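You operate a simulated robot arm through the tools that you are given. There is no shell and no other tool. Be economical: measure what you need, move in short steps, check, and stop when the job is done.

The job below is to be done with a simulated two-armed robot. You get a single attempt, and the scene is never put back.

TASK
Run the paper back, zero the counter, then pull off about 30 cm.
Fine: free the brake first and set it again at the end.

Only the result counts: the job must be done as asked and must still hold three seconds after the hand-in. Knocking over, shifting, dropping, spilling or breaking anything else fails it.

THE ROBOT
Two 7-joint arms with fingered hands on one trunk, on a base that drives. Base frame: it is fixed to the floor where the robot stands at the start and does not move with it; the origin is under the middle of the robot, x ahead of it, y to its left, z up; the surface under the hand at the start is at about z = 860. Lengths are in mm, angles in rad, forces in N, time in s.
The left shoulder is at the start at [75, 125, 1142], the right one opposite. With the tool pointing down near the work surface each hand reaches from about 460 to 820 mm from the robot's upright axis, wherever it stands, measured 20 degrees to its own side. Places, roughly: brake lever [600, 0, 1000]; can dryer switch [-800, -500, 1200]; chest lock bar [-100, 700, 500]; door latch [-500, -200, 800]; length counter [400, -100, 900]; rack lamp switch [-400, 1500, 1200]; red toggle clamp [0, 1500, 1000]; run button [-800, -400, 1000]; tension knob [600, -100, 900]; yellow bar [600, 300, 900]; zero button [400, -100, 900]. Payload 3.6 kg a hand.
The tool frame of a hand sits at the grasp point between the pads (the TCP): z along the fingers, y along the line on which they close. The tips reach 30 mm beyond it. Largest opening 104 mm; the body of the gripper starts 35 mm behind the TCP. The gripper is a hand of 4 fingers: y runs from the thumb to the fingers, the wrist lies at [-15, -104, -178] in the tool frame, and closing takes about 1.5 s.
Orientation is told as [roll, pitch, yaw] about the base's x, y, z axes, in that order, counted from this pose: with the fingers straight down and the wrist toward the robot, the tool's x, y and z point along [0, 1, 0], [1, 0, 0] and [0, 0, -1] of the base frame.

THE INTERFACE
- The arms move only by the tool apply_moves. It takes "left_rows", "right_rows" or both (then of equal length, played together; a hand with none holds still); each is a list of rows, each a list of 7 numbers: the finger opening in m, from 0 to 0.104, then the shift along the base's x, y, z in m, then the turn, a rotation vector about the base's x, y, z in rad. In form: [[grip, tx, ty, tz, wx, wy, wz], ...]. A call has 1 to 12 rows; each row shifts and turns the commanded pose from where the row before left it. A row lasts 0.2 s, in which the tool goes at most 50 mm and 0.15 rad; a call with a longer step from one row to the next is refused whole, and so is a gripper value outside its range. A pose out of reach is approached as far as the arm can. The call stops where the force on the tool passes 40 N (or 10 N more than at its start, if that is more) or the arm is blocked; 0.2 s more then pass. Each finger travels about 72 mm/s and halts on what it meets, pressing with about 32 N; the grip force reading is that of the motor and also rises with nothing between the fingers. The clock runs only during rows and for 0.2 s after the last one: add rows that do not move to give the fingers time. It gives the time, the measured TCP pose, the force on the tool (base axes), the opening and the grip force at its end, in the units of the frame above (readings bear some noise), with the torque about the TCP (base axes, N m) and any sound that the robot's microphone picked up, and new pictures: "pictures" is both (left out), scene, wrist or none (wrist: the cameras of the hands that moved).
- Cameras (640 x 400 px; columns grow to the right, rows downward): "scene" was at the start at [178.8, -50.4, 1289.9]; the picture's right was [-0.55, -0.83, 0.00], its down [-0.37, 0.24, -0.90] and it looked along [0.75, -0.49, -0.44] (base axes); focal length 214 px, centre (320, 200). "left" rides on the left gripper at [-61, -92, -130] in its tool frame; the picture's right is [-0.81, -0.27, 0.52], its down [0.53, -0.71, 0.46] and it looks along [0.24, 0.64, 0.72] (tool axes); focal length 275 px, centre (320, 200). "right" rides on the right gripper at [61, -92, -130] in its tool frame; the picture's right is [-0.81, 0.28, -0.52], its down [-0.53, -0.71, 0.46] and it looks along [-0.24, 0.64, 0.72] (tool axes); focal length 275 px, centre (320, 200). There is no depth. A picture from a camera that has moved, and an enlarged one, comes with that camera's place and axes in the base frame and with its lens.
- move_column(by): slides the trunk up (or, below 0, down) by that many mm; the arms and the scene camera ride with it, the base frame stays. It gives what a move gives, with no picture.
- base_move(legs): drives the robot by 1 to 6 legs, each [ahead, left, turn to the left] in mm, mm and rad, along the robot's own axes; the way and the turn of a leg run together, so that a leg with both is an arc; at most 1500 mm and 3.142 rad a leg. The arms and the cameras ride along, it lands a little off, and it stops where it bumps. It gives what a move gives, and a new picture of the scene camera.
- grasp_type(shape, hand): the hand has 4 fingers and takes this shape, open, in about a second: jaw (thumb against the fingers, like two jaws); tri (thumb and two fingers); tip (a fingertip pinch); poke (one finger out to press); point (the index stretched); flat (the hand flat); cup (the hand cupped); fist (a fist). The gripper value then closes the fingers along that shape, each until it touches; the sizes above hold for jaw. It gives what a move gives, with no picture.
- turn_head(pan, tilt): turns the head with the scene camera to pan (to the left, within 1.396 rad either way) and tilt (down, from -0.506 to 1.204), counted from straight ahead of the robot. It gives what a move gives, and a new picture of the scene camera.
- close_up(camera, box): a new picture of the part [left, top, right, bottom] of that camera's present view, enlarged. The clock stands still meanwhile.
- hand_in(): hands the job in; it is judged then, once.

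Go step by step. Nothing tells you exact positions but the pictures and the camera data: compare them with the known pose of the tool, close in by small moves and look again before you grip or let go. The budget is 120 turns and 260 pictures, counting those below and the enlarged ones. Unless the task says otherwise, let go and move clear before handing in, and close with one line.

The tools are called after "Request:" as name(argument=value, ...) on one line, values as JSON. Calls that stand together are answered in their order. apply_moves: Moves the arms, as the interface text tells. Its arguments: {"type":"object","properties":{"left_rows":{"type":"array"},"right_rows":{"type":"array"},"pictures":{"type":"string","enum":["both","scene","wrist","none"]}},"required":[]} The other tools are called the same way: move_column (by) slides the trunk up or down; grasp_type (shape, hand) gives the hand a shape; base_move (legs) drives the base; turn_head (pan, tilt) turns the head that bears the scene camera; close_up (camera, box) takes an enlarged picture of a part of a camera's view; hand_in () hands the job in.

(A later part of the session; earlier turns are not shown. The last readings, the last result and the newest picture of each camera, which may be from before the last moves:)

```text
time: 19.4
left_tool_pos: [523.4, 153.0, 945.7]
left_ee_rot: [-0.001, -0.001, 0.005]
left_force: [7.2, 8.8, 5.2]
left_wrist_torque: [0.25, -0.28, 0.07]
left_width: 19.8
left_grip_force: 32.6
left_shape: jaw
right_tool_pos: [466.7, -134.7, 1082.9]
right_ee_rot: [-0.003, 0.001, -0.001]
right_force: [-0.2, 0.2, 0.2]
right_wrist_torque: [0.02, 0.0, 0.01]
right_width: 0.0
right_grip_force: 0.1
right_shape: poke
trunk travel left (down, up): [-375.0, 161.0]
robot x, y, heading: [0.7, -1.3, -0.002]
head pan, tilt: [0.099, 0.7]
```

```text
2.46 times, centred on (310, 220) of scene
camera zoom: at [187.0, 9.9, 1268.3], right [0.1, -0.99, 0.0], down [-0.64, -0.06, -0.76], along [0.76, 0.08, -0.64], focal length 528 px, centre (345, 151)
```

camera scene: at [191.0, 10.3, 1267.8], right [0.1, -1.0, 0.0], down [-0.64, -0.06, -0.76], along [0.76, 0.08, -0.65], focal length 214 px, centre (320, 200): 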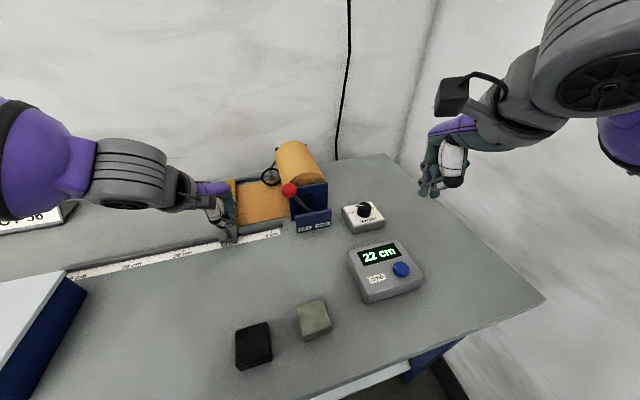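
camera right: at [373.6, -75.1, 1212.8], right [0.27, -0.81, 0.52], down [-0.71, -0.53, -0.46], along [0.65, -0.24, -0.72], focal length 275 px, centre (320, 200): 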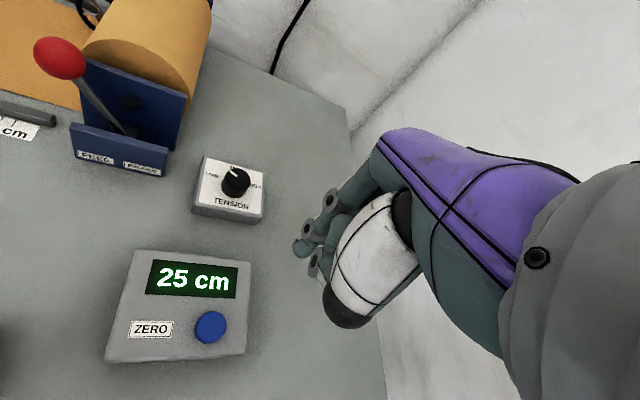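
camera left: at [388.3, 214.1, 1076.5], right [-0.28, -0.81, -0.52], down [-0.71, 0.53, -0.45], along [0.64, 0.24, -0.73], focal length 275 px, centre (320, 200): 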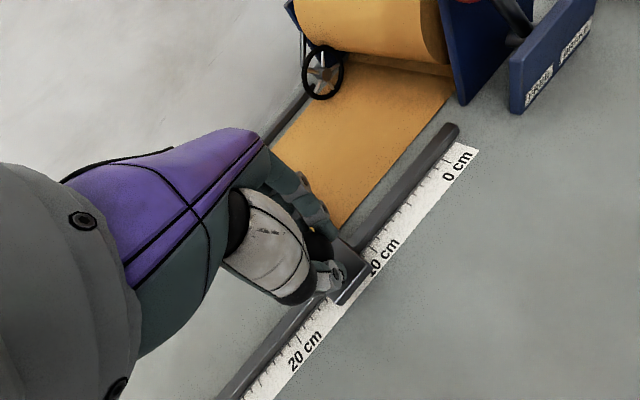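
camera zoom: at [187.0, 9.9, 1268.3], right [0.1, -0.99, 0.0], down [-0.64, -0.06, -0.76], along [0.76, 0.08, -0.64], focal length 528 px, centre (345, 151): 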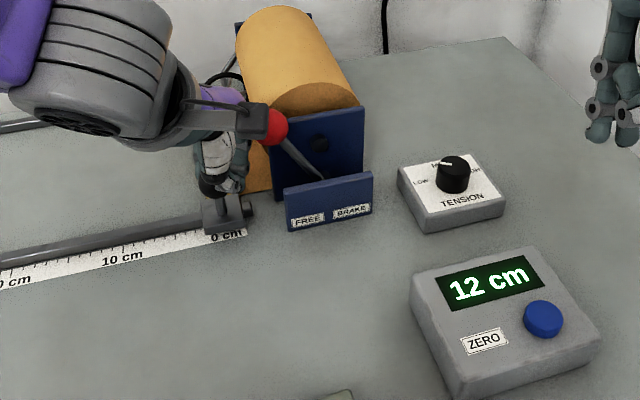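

Counter 12, bar around 0. One further small push to find the end stop.

Request:
apply_moves(left_rows=[[0.0, 0.002, -0.006, 0, 0, 0, 0], [0.0, 0.002, -0.006, 0, 0, 0, 0]], pictures="wrist")

Request:
close_up(camera="scene", box=[200, 150, 440, 300])

```text
time: 20.0
left_tool_pos: [530.4, 137.4, 946.8]
left_ee_rot: [0.0, -0.002, 0.002]
left_force: [13.7, 13.0, 2.3]
left_wrist_torque: [-0.46, -0.07, 0.26]
left_width: 16.5
left_grip_force: 32.4
left_shape: jaw
right_tool_pos: [467.4, -134.9, 1081.8]
right_ee_rot: [0.0, 0.002, 0.0]
right_force: [0.2, -0.3, 0.6]
right_wrist_torque: [0.0, 0.0, 0.0]
right_width: 0.0
right_grip_force: 0.1
right_shape: poke
trunk travel left (down, up): [-375.0, 161.0]
robot x, y, heading: [1.5, -0.7, 0.002]
head pan, tilt: [0.099, 0.7]
camera left: at [439.5, 75.0, 1077.0], right [-0.27, -0.81, -0.52], down [-0.71, 0.53, -0.46], along [0.65, 0.24, -0.72], focal length 275 px, centre (320, 200)
```

left: 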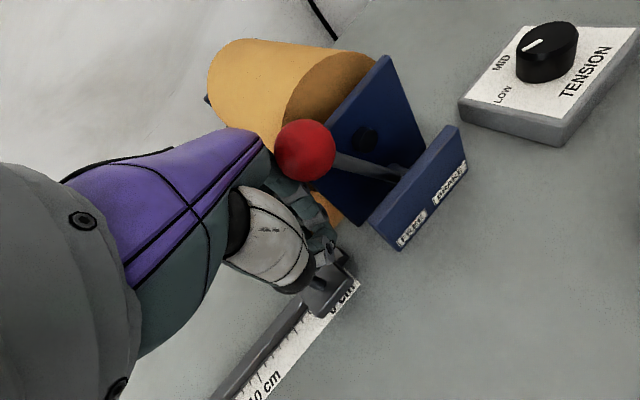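

```text
2.67 times, centred on (320, 225) of scene
camera zoom: at [188.3, 8.8, 1268.2], right [0.1, -1.0, 0.0], down [-0.64, -0.06, -0.76], along [0.76, 0.08, -0.65], focal length 572 px, centre (320, 133)
```

zoom: 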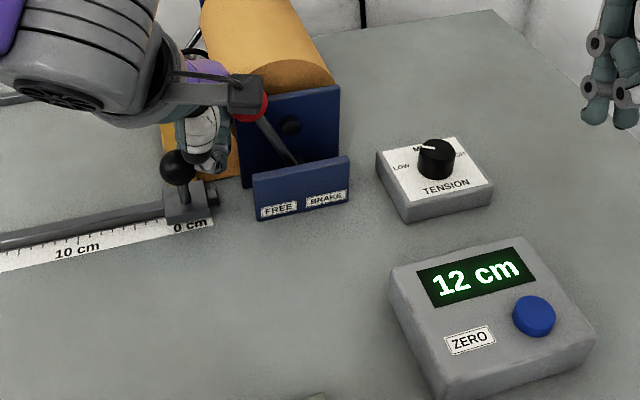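

The bar hit its stop at 0 and the knob slipped out of the fingers; the bar is fully back. I'll lift the left hand straight up, then shift left.

Request:
apply_moves(left_rows=[[0.016, -0.003, 0, 0.02, 0, 0, 0], [0.016, -0.002, 0, 0.03, 0, 0, 0], [0.02, -0.002, 0.01, 0.03, 0, 0, 0], [0.06, -0.002, 0.03, 0.02, 0, 0, 0], [0.104, 0, 0.04, 0.02, 0, 0, 0], [0.104, 0, 0.04, 0.0, 0, 0, 0]], pictures="both")

Request:
close_up(camera="scene", box=[200, 150, 440, 300])

Request:
close_up(camera="right", box=[60, 180, 380, 400])

```text
time: 21.4
left_tool_pos: [516.7, 258.6, 1066.5]
left_ee_rot: [-0.003, 0.0, 0.0]
left_force: [-0.3, -0.1, 0.2]
left_wrist_torque: [-0.03, -0.02, -0.02]
left_width: 103.9
left_grip_force: 0.0
left_shape: jaw
right_tool_pos: [466.9, -134.1, 1082.9]
right_ee_rot: [0.001, -0.001, 0.0]
right_force: [-0.7, 0.5, 0.8]
right_wrist_torque: [-0.02, -0.03, 0.01]
right_width: 0.0
right_grip_force: 0.0
right_shape: poke
trunk travel left (down, up): [-375.0, 161.0]
robot x, y, heading: [0.2, -1.9, -0.0]
head pan, tilt: [0.099, 0.7]
camera scene: at [186.4, 9.6, 1268.4], right [0.1, -0.99, 0.0], down [-0.64, -0.06, -0.77], along [0.76, 0.08, -0.64], focal length 214 px, centre (320, 200)
camera left: at [425.7, 195.3, 1197.1], right [-0.28, -0.81, -0.52], down [-0.71, 0.53, -0.46], along [0.64, 0.24, -0.72], focal length 275 px, centre (320, 200)
```

scene: 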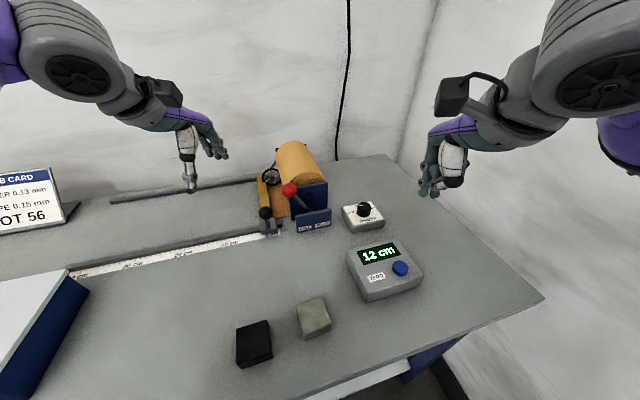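
left: 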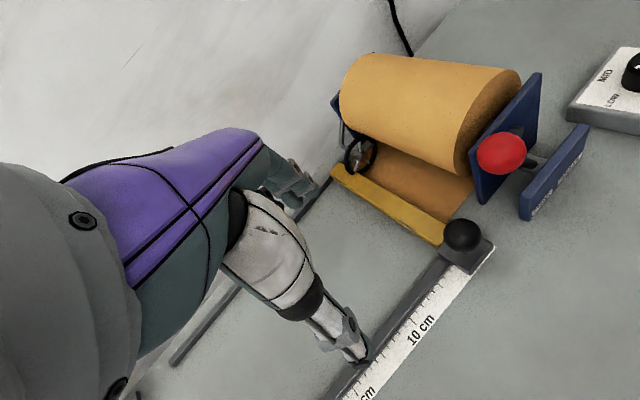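

```text
2.67 times, centred on (320, 225) of scene
camera zoom: at [186.4, 9.6, 1268.4], right [0.1, -0.99, 0.0], down [-0.64, -0.06, -0.77], along [0.76, 0.08, -0.64], focal length 572 px, centre (320, 133)
```

zoom: 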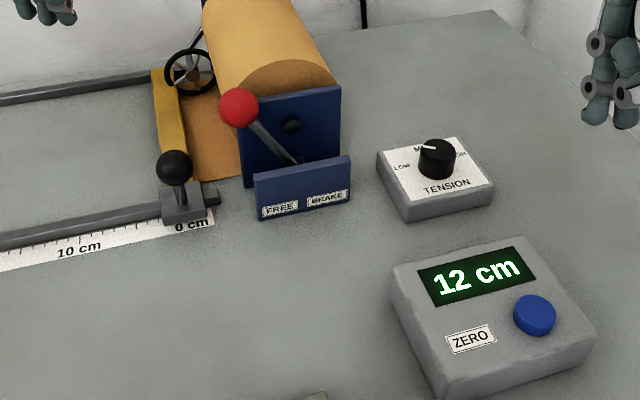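

```text
1.82 times, centred on (220, 290) of right
camera zoom: at [374.2, -73.2, 1212.9], right [0.27, -0.81, 0.52], down [-0.71, -0.53, -0.46], along [0.65, -0.24, -0.72], focal length 500 px, centre (502, 36)
```

zoom: 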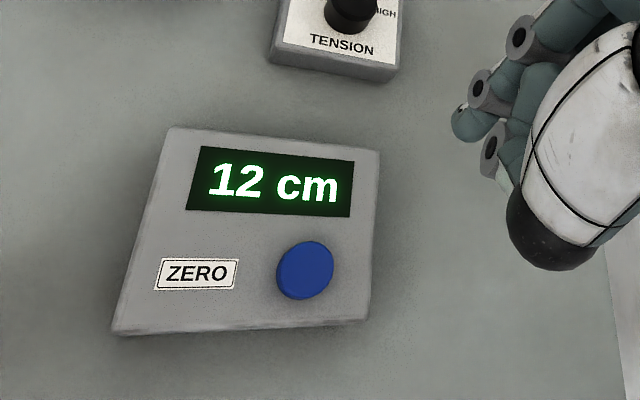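

The counter button is at about [431, -119, 904]. I'll bring the right fingertip above it.

Request:
apply_moves(right_rows=[[0, -0.015, 0.005, -0.03, 0, 0, 0], [0, -0.016, 0.005, -0.03, 0, 0, 0], [0, -0.016, 0.005, -0.03, 0, 0, 0], [0, 0, 0, -0.025, 0, 0, 0], [0, 0, 0, 0, 0, 0, 0]])

Request:
close_up(camera="scene", box=[320, 180, 480, 310])

Request:
close_up(camera="right", box=[180, 150, 420, 360])

```text
time: 22.6
left_tool_pos: [517.5, 256.7, 1066.2]
left_ee_rot: [0.0, -0.001, 0.0]
left_force: [0.7, -0.6, 0.1]
left_wrist_torque: [0.02, 0.02, -0.01]
left_width: 103.6
left_grip_force: 0.0
left_shape: jaw
right_tool_pos: [418.6, -119.7, 970.6]
right_ee_rot: [0.0, -0.001, 0.002]
right_force: [-0.6, -0.4, 0.2]
right_wrist_torque: [-0.01, 0.02, -0.01]
right_width: 0.0
right_grip_force: 0.1
right_shape: poke
trunk travel left (down, up): [-375.0, 161.0]
robot x, y, heading: [0.1, -2.8, 0.001]
head pan, tilt: [0.099, 0.7]
camera scene: at [186.6, 8.8, 1268.4], right [0.1, -1.0, 0.0], down [-0.64, -0.06, -0.76], along [0.76, 0.08, -0.64], focal length 214 px, centre (320, 200)
camera right: at [326.3, -57.6, 1100.6], right [0.28, -0.81, 0.52], down [-0.71, -0.53, -0.46], along [0.64, -0.24, -0.72], focal length 275 px, centre (320, 200)
```

scene: 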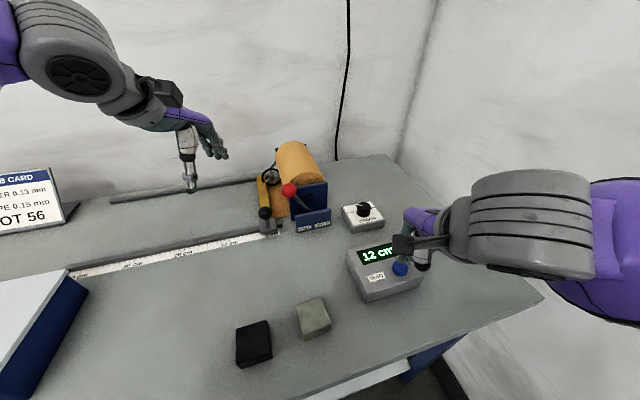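
right: 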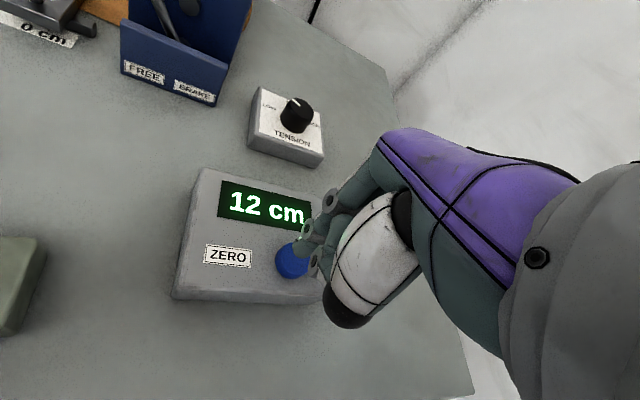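

```text
3.08 times, centred on (400, 245) of scene
camera zoom: at [186.6, 8.8, 1268.4], right [0.1, -1.0, 0.0], down [-0.64, -0.06, -0.76], along [0.76, 0.08, -0.64], focal length 660 px, centre (74, 62)
```

zoom: 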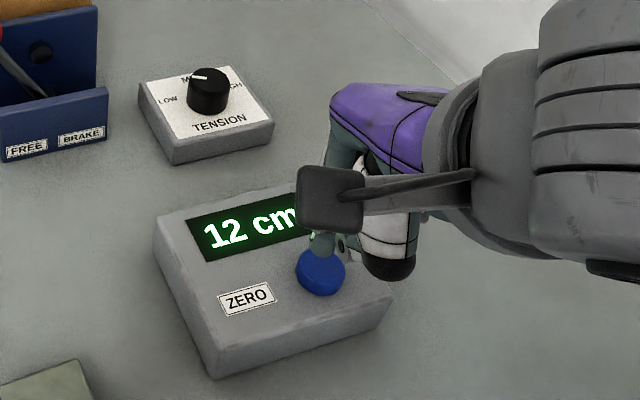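

```text
1.90 times, centred on (300, 255) of right
camera zoom: at [326.3, -57.6, 1100.6], right [0.28, -0.81, 0.52], down [-0.71, -0.53, -0.46], along [0.64, -0.24, -0.72], focal length 524 px, centre (358, 95)
```

zoom: 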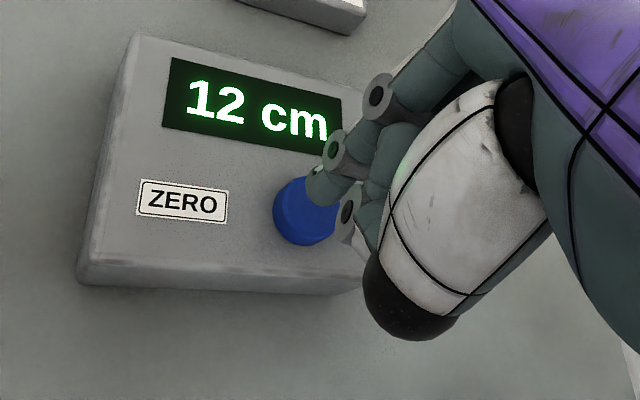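

The fingertip is right above the button. Pressing down in small steps.

Request:
apply_moves(right_rows=[[0, 0, 0, -0.006, 0, 0, 0], [0, 0, 0, -0.006, 0, 0, 0], [0, 0, 0, -0.005, 0, 0, 0], [0, 0, 0, -0.004, 0, 0, 0]])

Request:
close_up(camera="right", box=[180, 150, 420, 360])

```text
time: 23.6
left_tool_pos: [517.6, 256.1, 1065.8]
left_ee_rot: [0.0, 0.001, -0.001]
left_force: [0.2, 0.0, -0.5]
left_wrist_torque: [0.0, 0.06, 0.0]
left_width: 103.6
left_grip_force: 0.0
left_shape: jaw
right_tool_pos: [416.2, -119.5, 947.0]
right_ee_rot: [0.001, -0.001, 0.0]
right_force: [-0.3, 0.1, -0.3]
right_wrist_torque: [0.01, 0.01, -0.01]
right_width: 0.2
right_grip_force: 0.1
right_shape: poke
trunk travel left (down, up): [-375.0, 161.0]
robot x, y, heading: [1.9, 1.8, -0.0]
head pan, tilt: [0.099, 0.7]
camera scene: at [186.7, 8.6, 1268.4], right [0.1, -1.0, 0.0], down [-0.64, -0.06, -0.76], along [0.76, 0.08, -0.64], focal length 214 px, centre (320, 200)
camera right: at [324.0, -58.1, 1077.7], right [0.28, -0.81, 0.52], down [-0.71, -0.53, -0.46], along [0.64, -0.24, -0.72], focal length 275 px, centre (320, 200)
```

scene: 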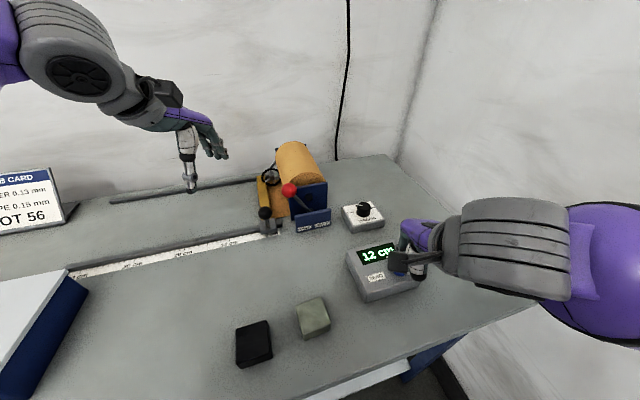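
right: 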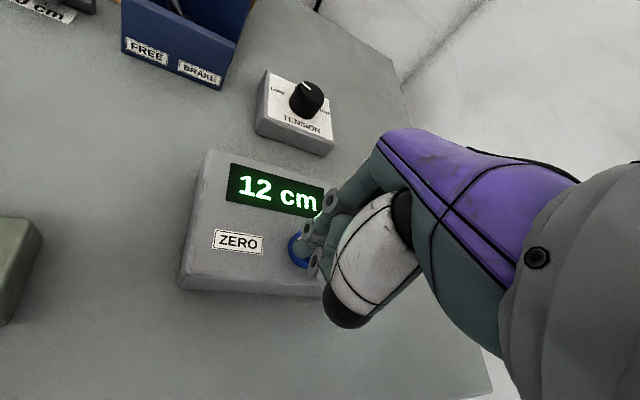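

```text
1.90 times, centred on (300, 255) of right
camera zoom: at [324.0, -58.1, 1077.7], right [0.28, -0.81, 0.52], down [-0.71, -0.53, -0.46], along [0.64, -0.24, -0.72], focal length 524 px, centre (358, 95)
```

zoom: 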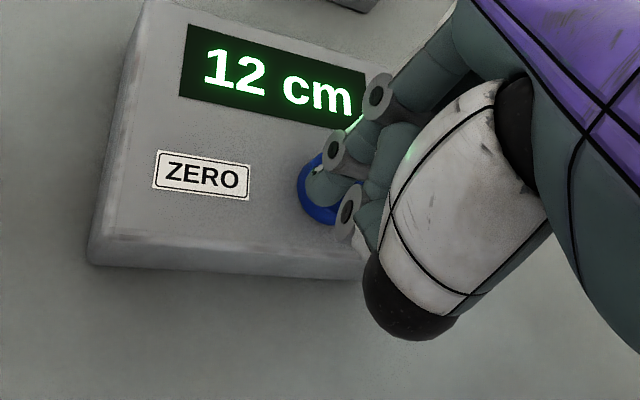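

Centred on the button, not yet touching. Continuing down.

Request:
apply_moves(right_rows=[[0, 0.001, 0, -0.004, 0, 0, 0], [0, 0, 0, -0.004, 0, 0, 0], [0, 0, 0, -0.004, 0, 0, 0]], pictures="none")

Request:
close_up(camera="right", box=[180, 150, 420, 360])

```text
time: 24.4
left_tool_pos: [517.2, 257.8, 1066.4]
left_ee_rot: [-0.001, -0.002, 0.002]
left_force: [-1.0, 0.5, -0.2]
left_wrist_torque: [0.01, -0.01, 0.01]
left_width: 103.7
left_grip_force: 0.0
left_shape: jaw
right_tool_pos: [416.1, -118.2, 935.7]
right_ee_rot: [0.0, -0.001, 0.001]
right_force: [0.7, -0.2, 3.6]
right_wrist_torque: [0.02, 0.0, 0.03]
right_width: 0.0
right_grip_force: 0.0
right_shape: poke
trunk travel left (down, up): [-375.0, 161.0]
robot x, y, heading: [3.7, 3.0, -0.003]
head pan, tilt: [0.099, 0.7]
heard: click
```

```text
1.90 times, centred on (300, 255) of right
camera zoom: at [325.0, -57.8, 1065.8], right [0.27, -0.81, 0.52], down [-0.71, -0.53, -0.46], along [0.65, -0.24, -0.72], focal length 524 px, centre (358, 95)
```

zoom: 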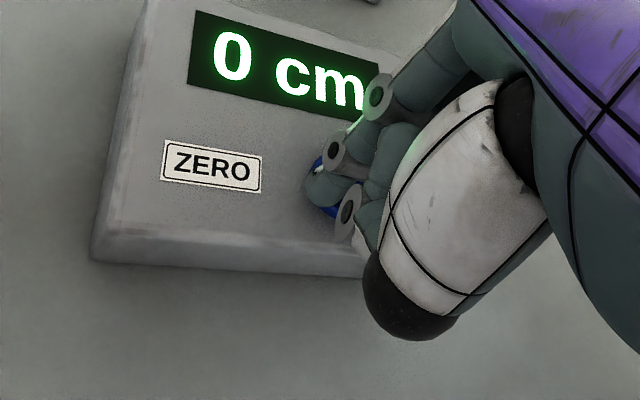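

Click heard and the counter reads 0 cm. I'll lift the right hand away and bring the left hand over the bar knob, now at about [525, 168, 938].

Request:
apply_moves(right_rows=[[0, 0, 0, 0.03, 0, 0, 0], [0, 0, 0, 0.04, 0, 0, 0], [0, 0.01, -0.02, 0.04, 0, 0, 0], [0, 0.01, -0.03, 0.03, 0, 0, 0], [0, 0.01, -0.03, 0, 0, 0, 0]], left_rows=[[0.104, 0.002, -0.02, 0, 0, 0, 0], [0.104, 0.002, -0.02, 0, 0, 0, 0], [0.104, 0.002, -0.02, 0, 0, 0, 0], [0.104, 0.002, -0.026, -0.03, 0, 0, 0], [0.104, 0, 0, -0.03, 0, 0, 0]])

Request:
close_up(camera="scene", box=[180, 130, 340, 260])

```text
time: 25.6
left_tool_pos: [525.3, 171.2, 1006.4]
left_ee_rot: [0.001, 0.001, 0.001]
left_force: [0.5, -0.4, 0.6]
left_wrist_torque: [0.01, -0.01, -0.05]
left_width: 103.9
left_grip_force: 0.0
left_shape: jaw
right_tool_pos: [446.2, -202.7, 1074.3]
right_ee_rot: [0.0, 0.0, 0.0]
right_force: [-0.9, -0.8, -1.0]
right_wrist_torque: [0.02, -0.02, 0.0]
right_width: 0.0
right_grip_force: 0.2
right_shape: poke
trunk travel left (down, up): [-375.0, 161.0]
robot x, y, heading: [-0.4, 1.6, -0.0]
head pan, tilt: [0.099, 0.7]
camera scene: at [186.8, 8.6, 1268.3], right [0.1, -0.99, 0.0], down [-0.64, -0.06, -0.76], along [0.76, 0.08, -0.64], focal length 214 px, centre (320, 200)
camera right: at [354.2, -141.2, 1205.6], right [0.28, -0.81, 0.52], down [-0.71, -0.53, -0.46], along [0.64, -0.24, -0.72], focal length 275 px, centre (320, 200)
camera left: at [435.6, 108.3, 1138.1], right [-0.27, -0.81, -0.52], down [-0.71, 0.53, -0.46], along [0.64, 0.24, -0.72], focal length 275 px, centre (320, 200)
```

scene: 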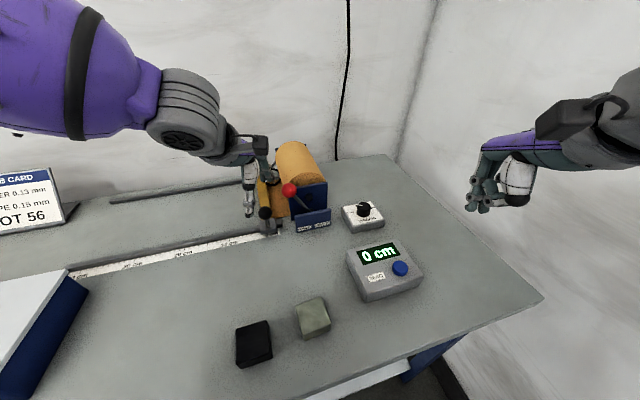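
right: 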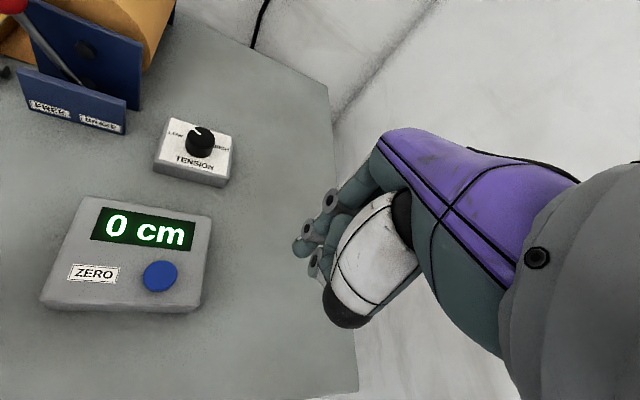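
left: 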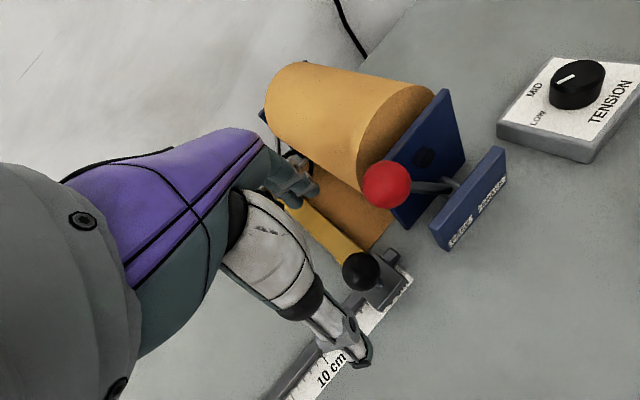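

```text
3.08 times, centred on (260, 195) of scene
camera zoom: at [186.8, 8.6, 1268.3], right [0.1, -0.99, 0.0], down [-0.64, -0.06, -0.76], along [0.76, 0.08, -0.64], focal length 660 px, centre (505, 215)
```

zoom: 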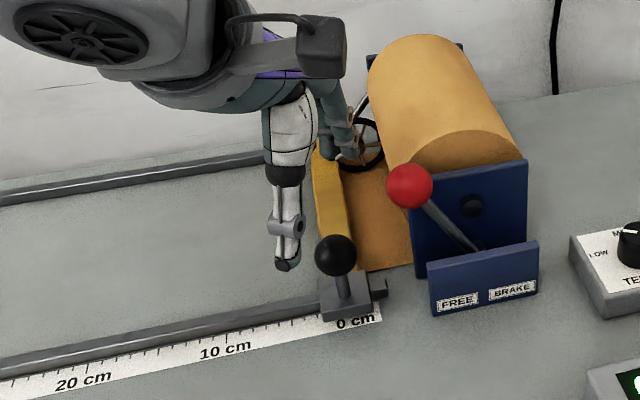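

Aligned well; lowering around the knob and closing.

Request:
apply_moves(left_rows=[[0.104, 0, -0.006, -0.025, 0, 0, 0], [0.104, 0, 0, -0.025, 0, 0, 0], [0.104, 0, 0, -0.015, 0, 0, 0], [0.06, 0, 0, 0, 0, 0, 0], [0.03, 0, 0, 0, 0, 0, 0], [0.0, 0, 0, 0, 0, 0, 0], [0.0, 0, 0, 0, 0, 0, 0], [0.0, 0, 0, 0, 0, 0, 0], [0.0, 0, 0, 0, 0, 0, 0]], pictures="wrist")

Request:
close_up(camera="scene", box=[180, 130, 340, 260])

```text
time: 27.6
left_tool_pos: [527.4, 165.2, 940.4]
left_ee_rot: [0.001, 0.004, 0.0]
left_force: [-4.2, -2.2, -11.4]
left_wrist_torque: [-0.06, 0.04, -0.04]
left_width: 19.0
left_grip_force: 31.9
left_shape: jaw
right_tool_pos: [446.8, -202.8, 1074.3]
right_ee_rot: [0.0, 0.0, 0.001]
right_force: [-0.2, -0.1, 0.3]
right_wrist_torque: [0.01, 0.01, -0.02]
right_width: 0.2
right_grip_force: 0.0
right_shape: poke
trunk travel left (down, up): [-375.0, 161.0]
robot x, y, heading: [-5.6, -3.5, -0.002]
head pan, tilt: [0.099, 0.7]
camera left: at [436.8, 102.2, 1071.0], right [-0.28, -0.81, -0.52], down [-0.71, 0.53, -0.45], along [0.64, 0.24, -0.73], focal length 275 px, centre (320, 200)
```

left: 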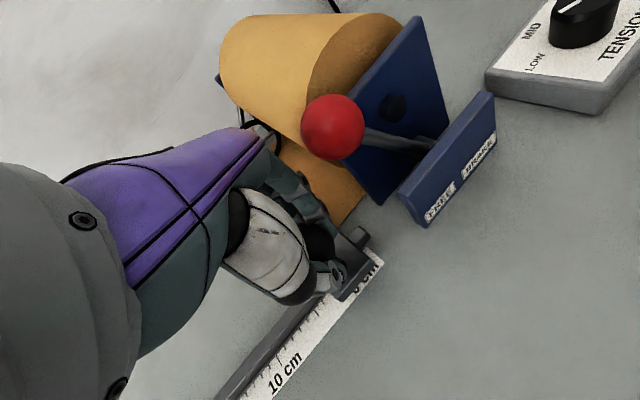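

```text
3.08 times, centred on (260, 195) of scene
camera zoom: at [186.9, 8.5, 1268.3], right [0.1, -1.0, 0.0], down [-0.64, -0.06, -0.76], along [0.76, 0.08, -0.64], focal length 660 px, centre (505, 215)
```

zoom: 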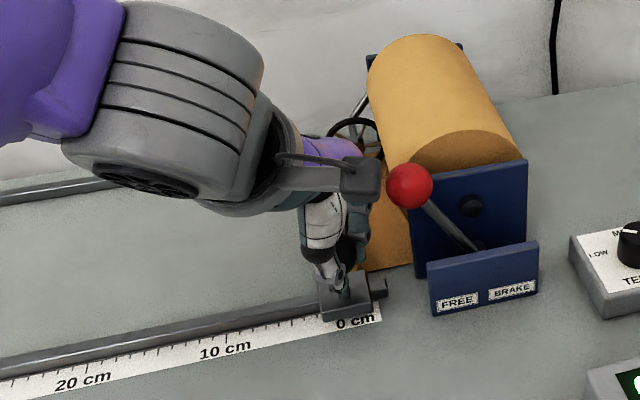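

Knob is held with the fingers under the ball. I'll pull along the rail (−x, +y) in steps.

Request:
apply_moves(left_rows=[[0.0, -0.003, 0.008, 0, 0, 0, 0], [0.0, -0.005, 0.014, 0, 0, 0, 0], [0.0, -0.005, 0.014, 0, 0, 0, 0], [0.0, -0.005, 0.014, 0, 0, 0, 0], [0.0, -0.005, 0.014, 0, 0, 0, 0]], pictures="scene")

Request:
close_up(camera="scene", box=[180, 140, 440, 300])

```text
time: 28.8
left_tool_pos: [501.8, 229.6, 941.3]
left_ee_rot: [-0.001, 0.003, 0.002]
left_force: [-12.9, -6.4, -24.7]
left_wrist_torque: [-0.12, 0.25, -0.03]
left_width: 18.1
left_grip_force: 32.1
left_shape: jaw
right_tool_pos: [446.4, -202.6, 1076.4]
right_ee_rot: [0.0, 0.0, 0.001]
right_force: [-0.3, 0.5, 0.6]
right_wrist_torque: [0.01, 0.0, 0.01]
right_width: 0.1
right_grip_force: 0.0
right_shape: poke
trunk travel left (down, up): [-375.0, 161.0]
robot x, y, heading: [-2.4, -0.5, -0.006]
head pan, tilt: [0.099, 0.7]
camera scene: at [186.7, 9.0, 1268.2], right [0.1, -0.99, 0.0], down [-0.64, -0.06, -0.76], along [0.76, 0.08, -0.64], focal length 214 px, centre (320, 200)
```

scene: 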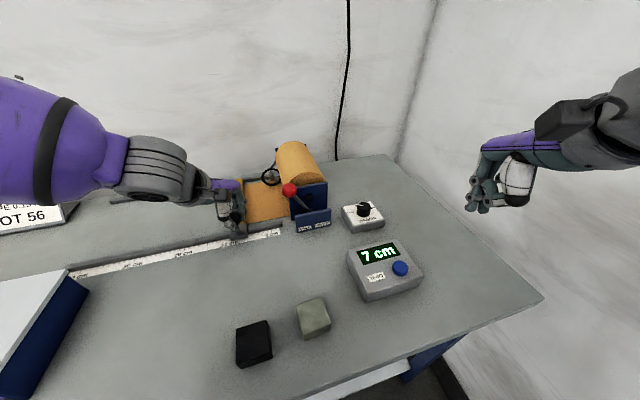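

```text
2.46 times, centred on (310, 220) of scene
camera zoom: at [186.7, 9.0, 1268.2], right [0.1, -0.99, 0.0], down [-0.64, -0.06, -0.76], along [0.76, 0.08, -0.64], focal length 528 px, centre (345, 151)
```

zoom: 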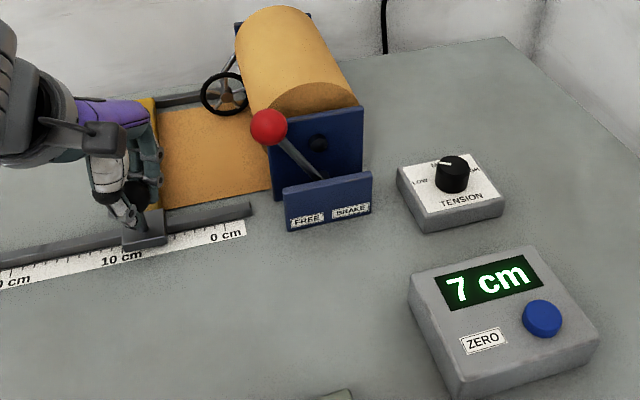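

7 cm. Continuing, with slightly more −x and a small drop in z.

Request:
apply_moves(left_rows=[[0.0, -0.008, 0.012, -0.003, 0, 0, 0], [0.0, -0.006, 0.014, 0, 0, 0, 0], [0.0, -0.006, 0.014, 0, 0, 0, 0], [0.0, -0.006, 0.014, 0, 0, 0, 0], [0.0, -0.006, 0.014, 0, 0, 0, 0], [0.0, -0.006, 0.014, 0, 0, 0, 0]], pictures="scene")

```text
time: 30.2
left_tool_pos: [465.0, 312.2, 939.2]
left_ee_rot: [-0.001, -0.001, 0.0]
left_force: [-1.9, -1.7, -0.2]
left_wrist_torque: [-0.02, -0.03, -0.01]
left_width: 19.2
left_grip_force: 32.1
left_shape: jaw
right_tool_pos: [444.8, -202.4, 1074.6]
right_ee_rot: [0.001, 0.0, -0.001]
right_force: [0.2, -0.2, 0.2]
right_wrist_torque: [0.02, 0.01, 0.01]
right_width: 0.2
right_grip_force: 0.0
right_shape: poke
trunk travel left (down, up): [-375.0, 161.0]
robot x, y, heading: [1.3, -0.9, 0.002]
head pan, tilt: [0.099, 0.7]
camera scene: at [186.4, 8.8, 1268.4], right [0.1, -0.99, 0.0], down [-0.64, -0.06, -0.77], along [0.76, 0.08, -0.64], focal length 214 px, centre (320, 200)
```

scene: 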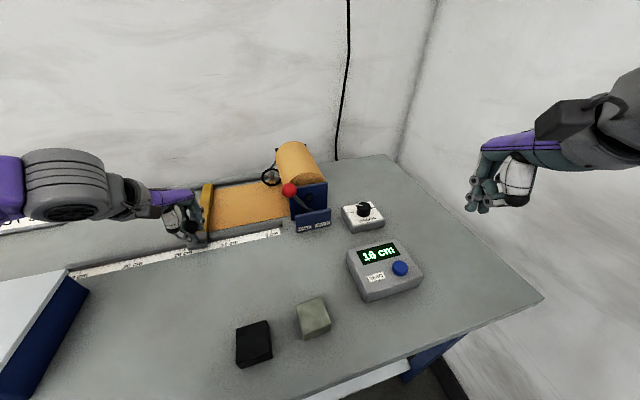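

16 cm and almost no side load. Another ~11 cm.

Request:
apply_moves(left_rows=[[0.0, -0.006, 0.0145, 0, 0, 0, 0], [0.0, -0.006, 0.0145, 0, 0, 0, 0], [0.0, -0.006, 0.0145, 0, 0, 0, 0], [0.0, -0.006, 0.0145, 0, 0, 0, 0], [0.0, -0.006, 0.0145, 0, 0, 0, 0], [0.0, -0.006, 0.0145, 0, 0, 0, 0], [0.0, -0.006, 0.0145, 0, 0, 0, 0]], pictures="scene")

Request:
close_up(camera="scene", box=[340, 230, 440, 310])

```text
time: 31.8
left_tool_pos: [422.0, 413.5, 937.7]
left_ee_rot: [0.0, -0.001, 0.002]
left_force: [-1.9, -2.2, -4.7]
left_wrist_torque: [-0.02, 0.05, -0.02]
left_width: 19.2
left_grip_force: 31.6
left_shape: jaw
right_tool_pos: [446.9, -202.7, 1074.7]
right_ee_rot: [-0.001, 0.001, 0.001]
right_force: [-0.4, -0.3, 0.1]
right_wrist_torque: [0.01, 0.03, -0.02]
right_width: 0.0
right_grip_force: 0.0
right_shape: poke
trunk travel left (down, up): [-375.0, 161.0]
robot x, y, heading: [2.4, -1.3, 0.004]
head pan, tilt: [0.099, 0.7]
camera scene: at [186.7, 8.8, 1268.3], right [0.1, -1.0, 0.0], down [-0.64, -0.06, -0.76], along [0.76, 0.08, -0.64], focal length 214 px, centre (320, 200)
```

scene: 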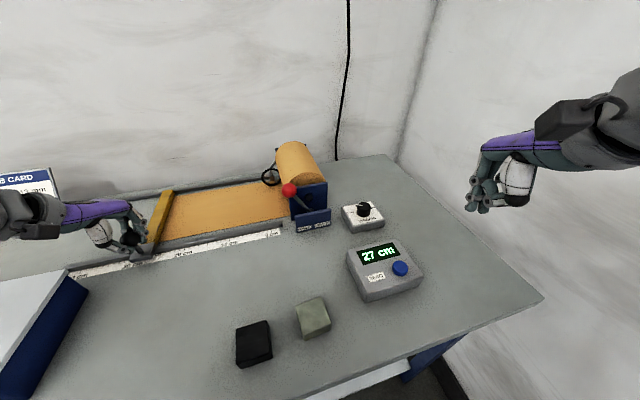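

```text
5.00 times, centred on (390, 270) of scene
camera zoom: at [186.7, 8.8, 1268.3], right [0.1, -1.0, 0.0], down [-0.64, -0.06, -0.76], along [0.76, 0.08, -0.64], focal length 1072 px, centre (-30, -150)
```

zoom: 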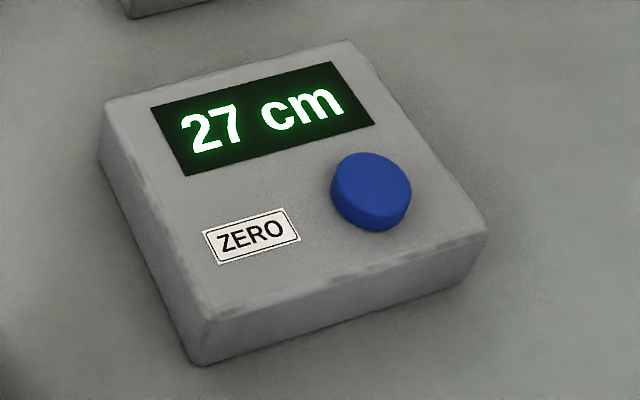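

27 cm, matching my tool travel of 270 mm. Three more centimetres.

Request:
apply_moves(left_rows=[[0.0, -0.006, 0.014, 0, 0, 0, 0], [0.0, -0.006, 0.0139, 0, 0, 0, 0], [0.0, 0, 0, 0, 0, 0, 0]], pictures="scene")

Request:
close_up(camera="scene", box=[40, 180, 440, 300])

```text
time: 32.6
left_tool_pos: [410.7, 443.0, 937.2]
left_ee_rot: [-0.002, 0.001, 0.0]
left_force: [-7.5, -5.3, -7.9]
left_wrist_torque: [-0.09, 0.18, -0.06]
left_width: 19.5
left_grip_force: 32.3
left_shape: jaw
right_tool_pos: [446.0, -201.7, 1074.5]
right_ee_rot: [0.001, -0.001, 0.001]
right_force: [-0.4, 0.0, 0.3]
right_wrist_torque: [-0.02, 0.0, -0.02]
right_width: 0.0
right_grip_force: 0.1
right_shape: poke
trunk travel left (down, up): [-375.0, 161.0]
robot x, y, heading: [2.3, -1.1, 0.001]
head pan, tilt: [0.099, 0.7]
camera scene: at [186.2, 8.5, 1268.4], right [0.1, -0.99, 0.0], down [-0.64, -0.06, -0.77], along [0.76, 0.08, -0.64], focal length 214 px, centre (320, 200)
```

scene: 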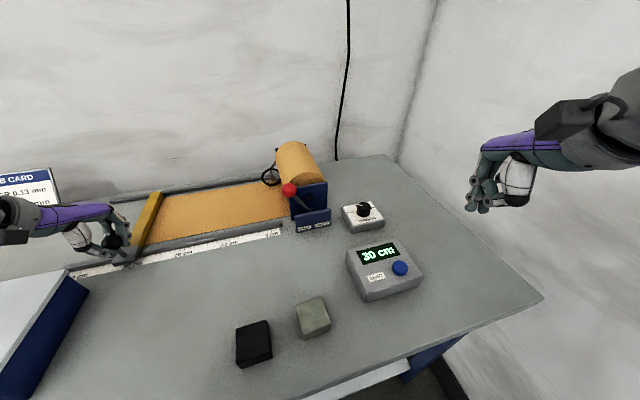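

```text
1.60 times, centred on (240, 240) of scene
camera zoom: at [186.2, 8.5, 1268.4], right [0.1, -0.99, 0.0], down [-0.64, -0.06, -0.77], along [0.76, 0.08, -0.64], focal length 343 px, centre (448, 136)
```

zoom: 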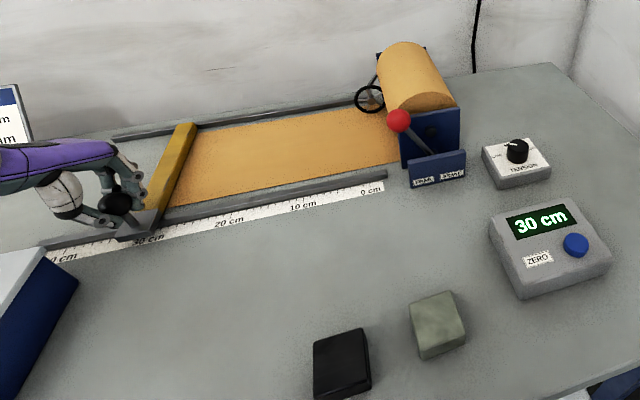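

Counter 30 cm and ruler agree. Holding the bar with the left hand, I'll bring the right finger over to the far (left) side of the red knob, which is at about [548, 114, 985] now.

Request:
apply_moves(right_rows=[[0, 0, 0.02, 0.03, 0, 0, 0], [0, 0, 0.035, 0.02, 0, 0, 0], [0, 0, 0.04, 0, 0, 0, 0], [0, 0.005, 0.04, 0, 0, 0, 0], [0, 0.005, 0.04, 0, 0, 0, 0], [0, 0.005, 0.04, 0, 0, 0, 0], [0, 0.01, 0.04, 0, 0, 0, 0], [0, 0.01, 0.04, 0, 0, 0, 0], [0, 0.015, 0.04, 0, 0, 0, 0], [0, 0.01, 0.02, 0, 0, 0, 0], [0, 0, 0, 0, 0, 0, 0]])

```text
time: 35.0
left_tool_pos: [410.9, 442.0, 938.0]
left_ee_rot: [0.001, 0.0, 0.0]
left_force: [-10.5, -3.8, -11.8]
left_wrist_torque: [-0.09, 0.24, -0.03]
left_width: 19.1
left_grip_force: 32.2
left_shape: jaw
right_tool_pos: [503.1, 154.7, 1125.5]
right_ee_rot: [-0.001, 0.001, 0.0]
right_force: [-1.0, -0.1, 0.2]
right_wrist_torque: [-0.02, 0.02, -0.04]
right_width: 0.0
right_grip_force: 0.0
right_shape: poke
trunk travel left (down, up): [-375.0, 161.0]
robot x, y, heading: [-1.3, 2.3, 0.002]
head pan, tilt: [0.099, 0.7]
camera scene: at [186.2, 8.8, 1268.4], right [0.1, -1.0, 0.0], down [-0.64, -0.06, -0.77], along [0.76, 0.08, -0.64], focal length 214 px, centre (320, 200)
camera right: at [412.5, 215.5, 1255.8], right [0.28, -0.81, 0.52], down [-0.71, -0.53, -0.46], along [0.65, -0.24, -0.72], focal length 275 px, centre (320, 200)
```

scene: 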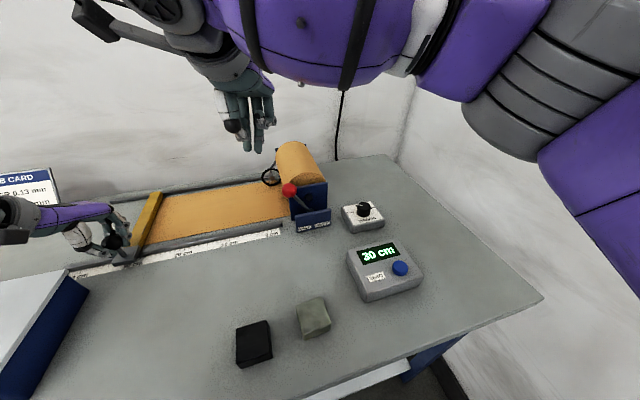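
right: 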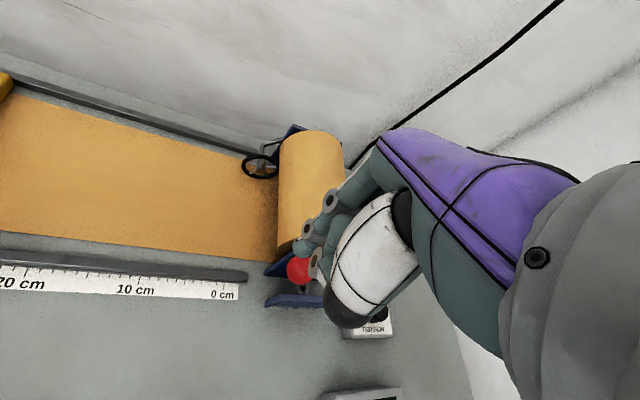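

Knob confirmed near [549, 117, 985]. Lowering the right finger to its left side.

Request:
apply_moves(right_rows=[[0, 0.003, 0.005, -0.035, 0, 0, 0], [0, 0.003, 0.005, -0.03, 0, 0, 0], [0, 0.002, 0, -0.025, 0, 0, 0], [0, 0, 0, -0.022, 0, 0, 0], [0, 0, 0, 0, 0, 0, 0]])

Request:
close_up(camera="scene", box=[200, 100, 360, 240])

```text
time: 36.2
left_tool_pos: [411.6, 443.1, 938.3]
left_ee_rot: [-0.002, 0.001, 0.001]
left_force: [-11.1, -5.0, -13.0]
left_wrist_torque: [-0.09, 0.27, -0.01]
left_width: 19.2
left_grip_force: 31.8
left_shape: jaw
right_tool_pos: [512.4, 164.5, 1011.5]
right_ee_rot: [0.002, -0.001, 0.0]
right_force: [-0.3, 0.9, -0.2]
right_wrist_torque: [-0.01, 0.01, -0.03]
right_width: 0.2
right_grip_force: 0.1
right_shape: poke
trunk travel left (down, up): [-375.0, 161.0]
robot x, y, heading: [0.9, 1.1, -0.002]
head pan, tilt: [0.099, 0.7]
camera scene: at [186.2, 8.9, 1268.4], right [0.1, -1.0, 0.0], down [-0.64, -0.06, -0.77], along [0.76, 0.08, -0.64], focal length 214 px, centre (320, 200)
camera right: at [420.7, 226.1, 1142.0], right [0.28, -0.81, 0.52], down [-0.71, -0.53, -0.46], along [0.65, -0.24, -0.72], focal length 275 px, centre (320, 200)
```

scene: 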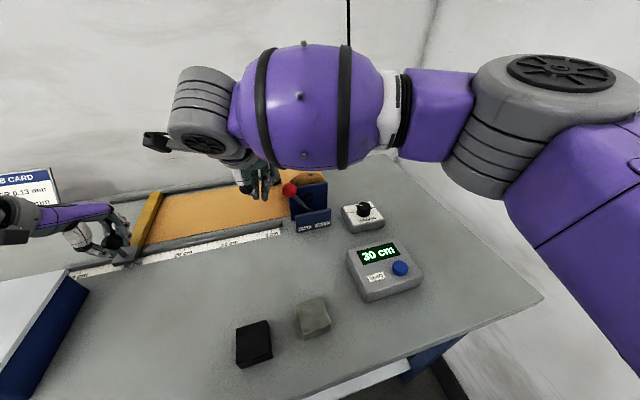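
right: 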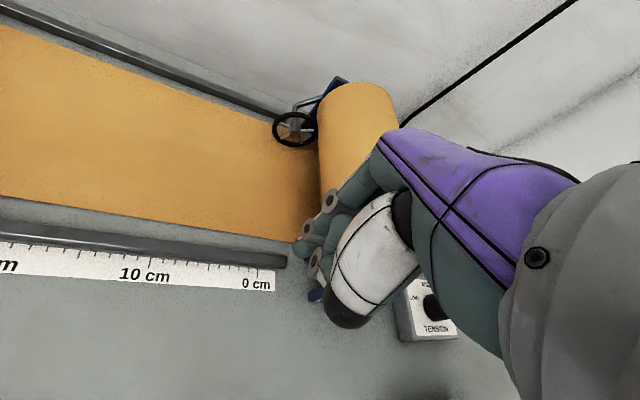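

```text
2.86 times, centred on (280, 170) of scene
camera zoom: at [186.2, 8.9, 1268.4], right [0.1, -1.0, 0.0], down [-0.64, -0.06, -0.77], along [0.76, 0.08, -0.64], focal length 613 px, centre (434, 286)
```

zoom: 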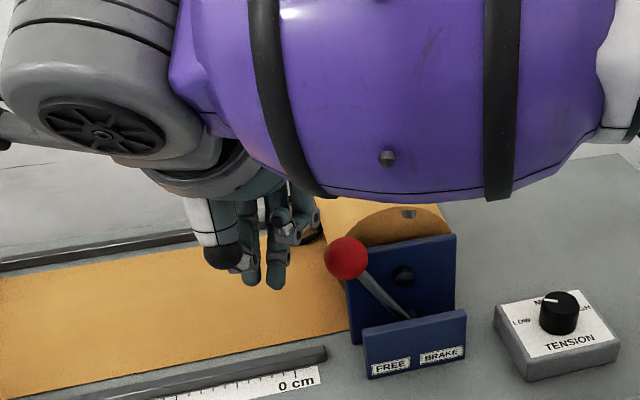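

The finger lies right on the lever's line of travel. Pushing back toward BRAKE along (+x, −y).

Request:
apply_moves(right_rows=[[0, 0.0042, -0.009, 0, 0, 0, 0], [0, 0.0042, -0.009, 0, 0, 0, 0], [0, 0.0042, -0.009, 0, 0, 0, 0], [0, 0.0042, -0.009, 0, 0, 0, 0], [0, 0.0042, -0.009, 0, 0, 0, 0], [0, 0.0042, -0.009, 0, 0, 0, 0]])

Request:
close_up(camera="scene", box=[220, 120, 440, 300])

```text
time: 37.6
left_tool_pos: [409.2, 442.7, 938.1]
left_ee_rot: [0.001, 0.0, 0.001]
left_force: [-7.2, -3.3, -15.2]
left_wrist_torque: [-0.05, 0.24, -0.04]
left_width: 19.2
left_grip_force: 32.2
left_shape: jaw
right_tool_pos: [537.8, 112.4, 1012.1]
right_ee_rot: [0.001, -0.002, 0.002]
right_force: [-5.3, 3.1, 9.7]
right_wrist_torque: [-0.04, 0.01, -0.01]
right_width: 0.0
right_grip_force: 0.1
right_shape: poke
trunk travel left (down, up): [-375.0, 161.0]
robot x, y, heading: [-2.8, 0.5, 0.003]
head pan, tilt: [0.099, 0.7]
camera scene: at [185.3, 9.4, 1268.6], right [0.1, -1.0, 0.0], down [-0.64, -0.06, -0.77], along [0.76, 0.08, -0.64], focal length 214 px, centre (320, 200)
camera right: at [445.1, 174.3, 1143.1], right [0.28, -0.81, 0.52], down [-0.71, -0.53, -0.46], along [0.65, -0.24, -0.72], focal length 275 px, centre (320, 200)
```

scene: 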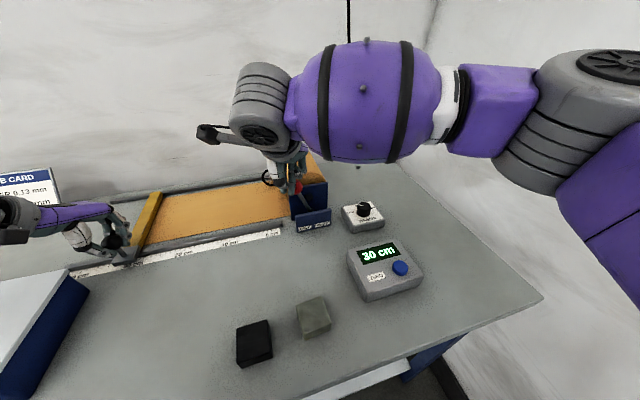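
right: 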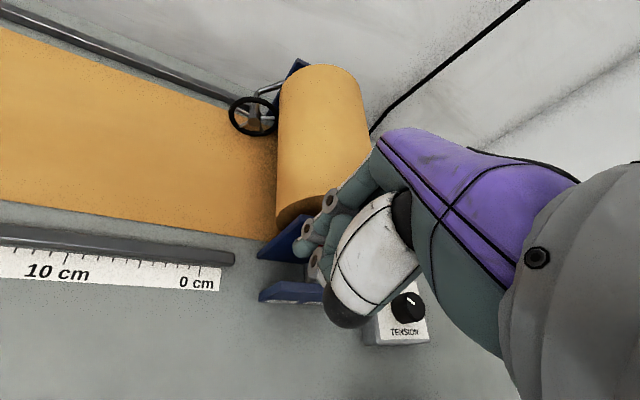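

```text
2.22 times, centred on (330, 210) of scene
camera zoom: at [185.3, 9.4, 1268.6], right [0.1, -1.0, 0.0], down [-0.64, -0.06, -0.77], along [0.76, 0.08, -0.64], focal length 477 px, centre (298, 178)
```

zoom: 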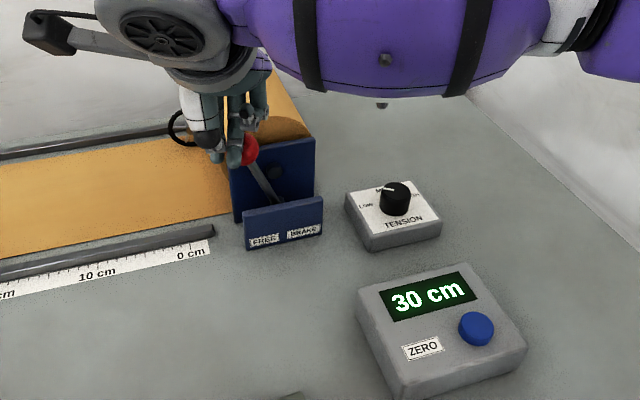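

The lever is moving; the knob is lifting slightly against the hand, so I'll rise a bit while continuing.

Request:
apply_moves(right_rows=[[0, 0.005, -0.009, 0.003, 0, 0, 0], [0, 0.005, -0.009, 0.002, 0, 0, 0], [0, 0.0045, -0.009, 0.0, 0, 0, 0], [0, 0.0042, -0.009, 0, 0, 0, 0]])

Request:
close_up(camera="scene", box=[220, 120, 440, 300])

```text
time: 38.6
left_tool_pos: [410.8, 441.6, 938.4]
left_ee_rot: [0.0, 0.001, 0.001]
left_force: [-4.9, -1.2, -19.1]
left_wrist_torque: [-0.06, 0.18, -0.01]
left_width: 18.7
left_grip_force: 31.8
left_shape: jaw
right_tool_pos: [557.3, 73.5, 1019.4]
right_ee_rot: [0.001, -0.001, -0.001]
right_force: [-8.0, -2.4, 13.0]
right_wrist_torque: [-0.09, 0.06, -0.04]
right_width: 0.0
right_grip_force: 0.1
right_shape: poke
trunk travel left (down, up): [-375.0, 161.0]
robot x, y, heading: [-4.1, 2.2, -0.002]
head pan, tilt: [0.099, 0.7]
camera scene: at [185.1, 8.8, 1268.6], right [0.1, -1.0, 0.0], down [-0.64, -0.06, -0.77], along [0.76, 0.08, -0.64], focal length 214 px, centre (320, 200)
camera right: at [464.9, 135.8, 1149.5], right [0.27, -0.81, 0.52], down [-0.71, -0.53, -0.46], along [0.65, -0.24, -0.72], focal length 275 px, centre (320, 200)
```

scene: 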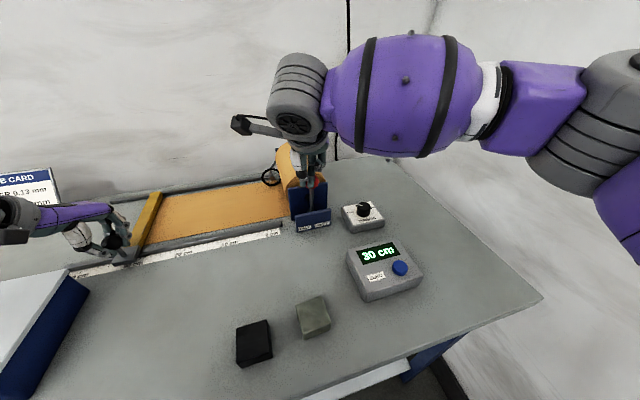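
right: 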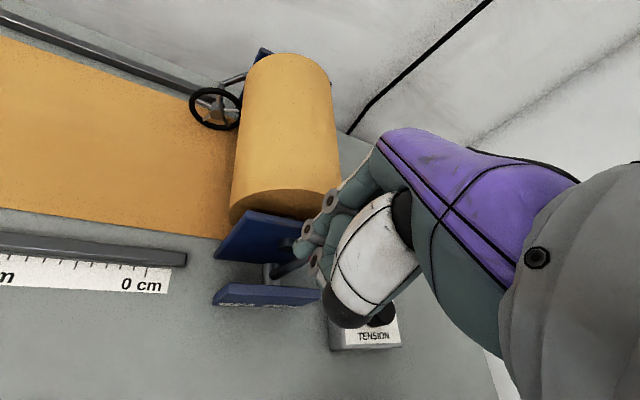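

```text
2.22 times, centred on (330, 210) of scene
camera zoom: at [185.1, 8.8, 1268.6], right [0.1, -1.0, 0.0], down [-0.64, -0.06, -0.77], along [0.76, 0.08, -0.64], focal length 477 px, centre (298, 178)
```

zoom: 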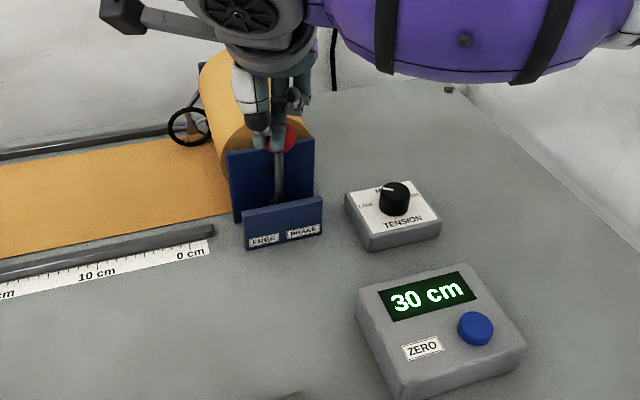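

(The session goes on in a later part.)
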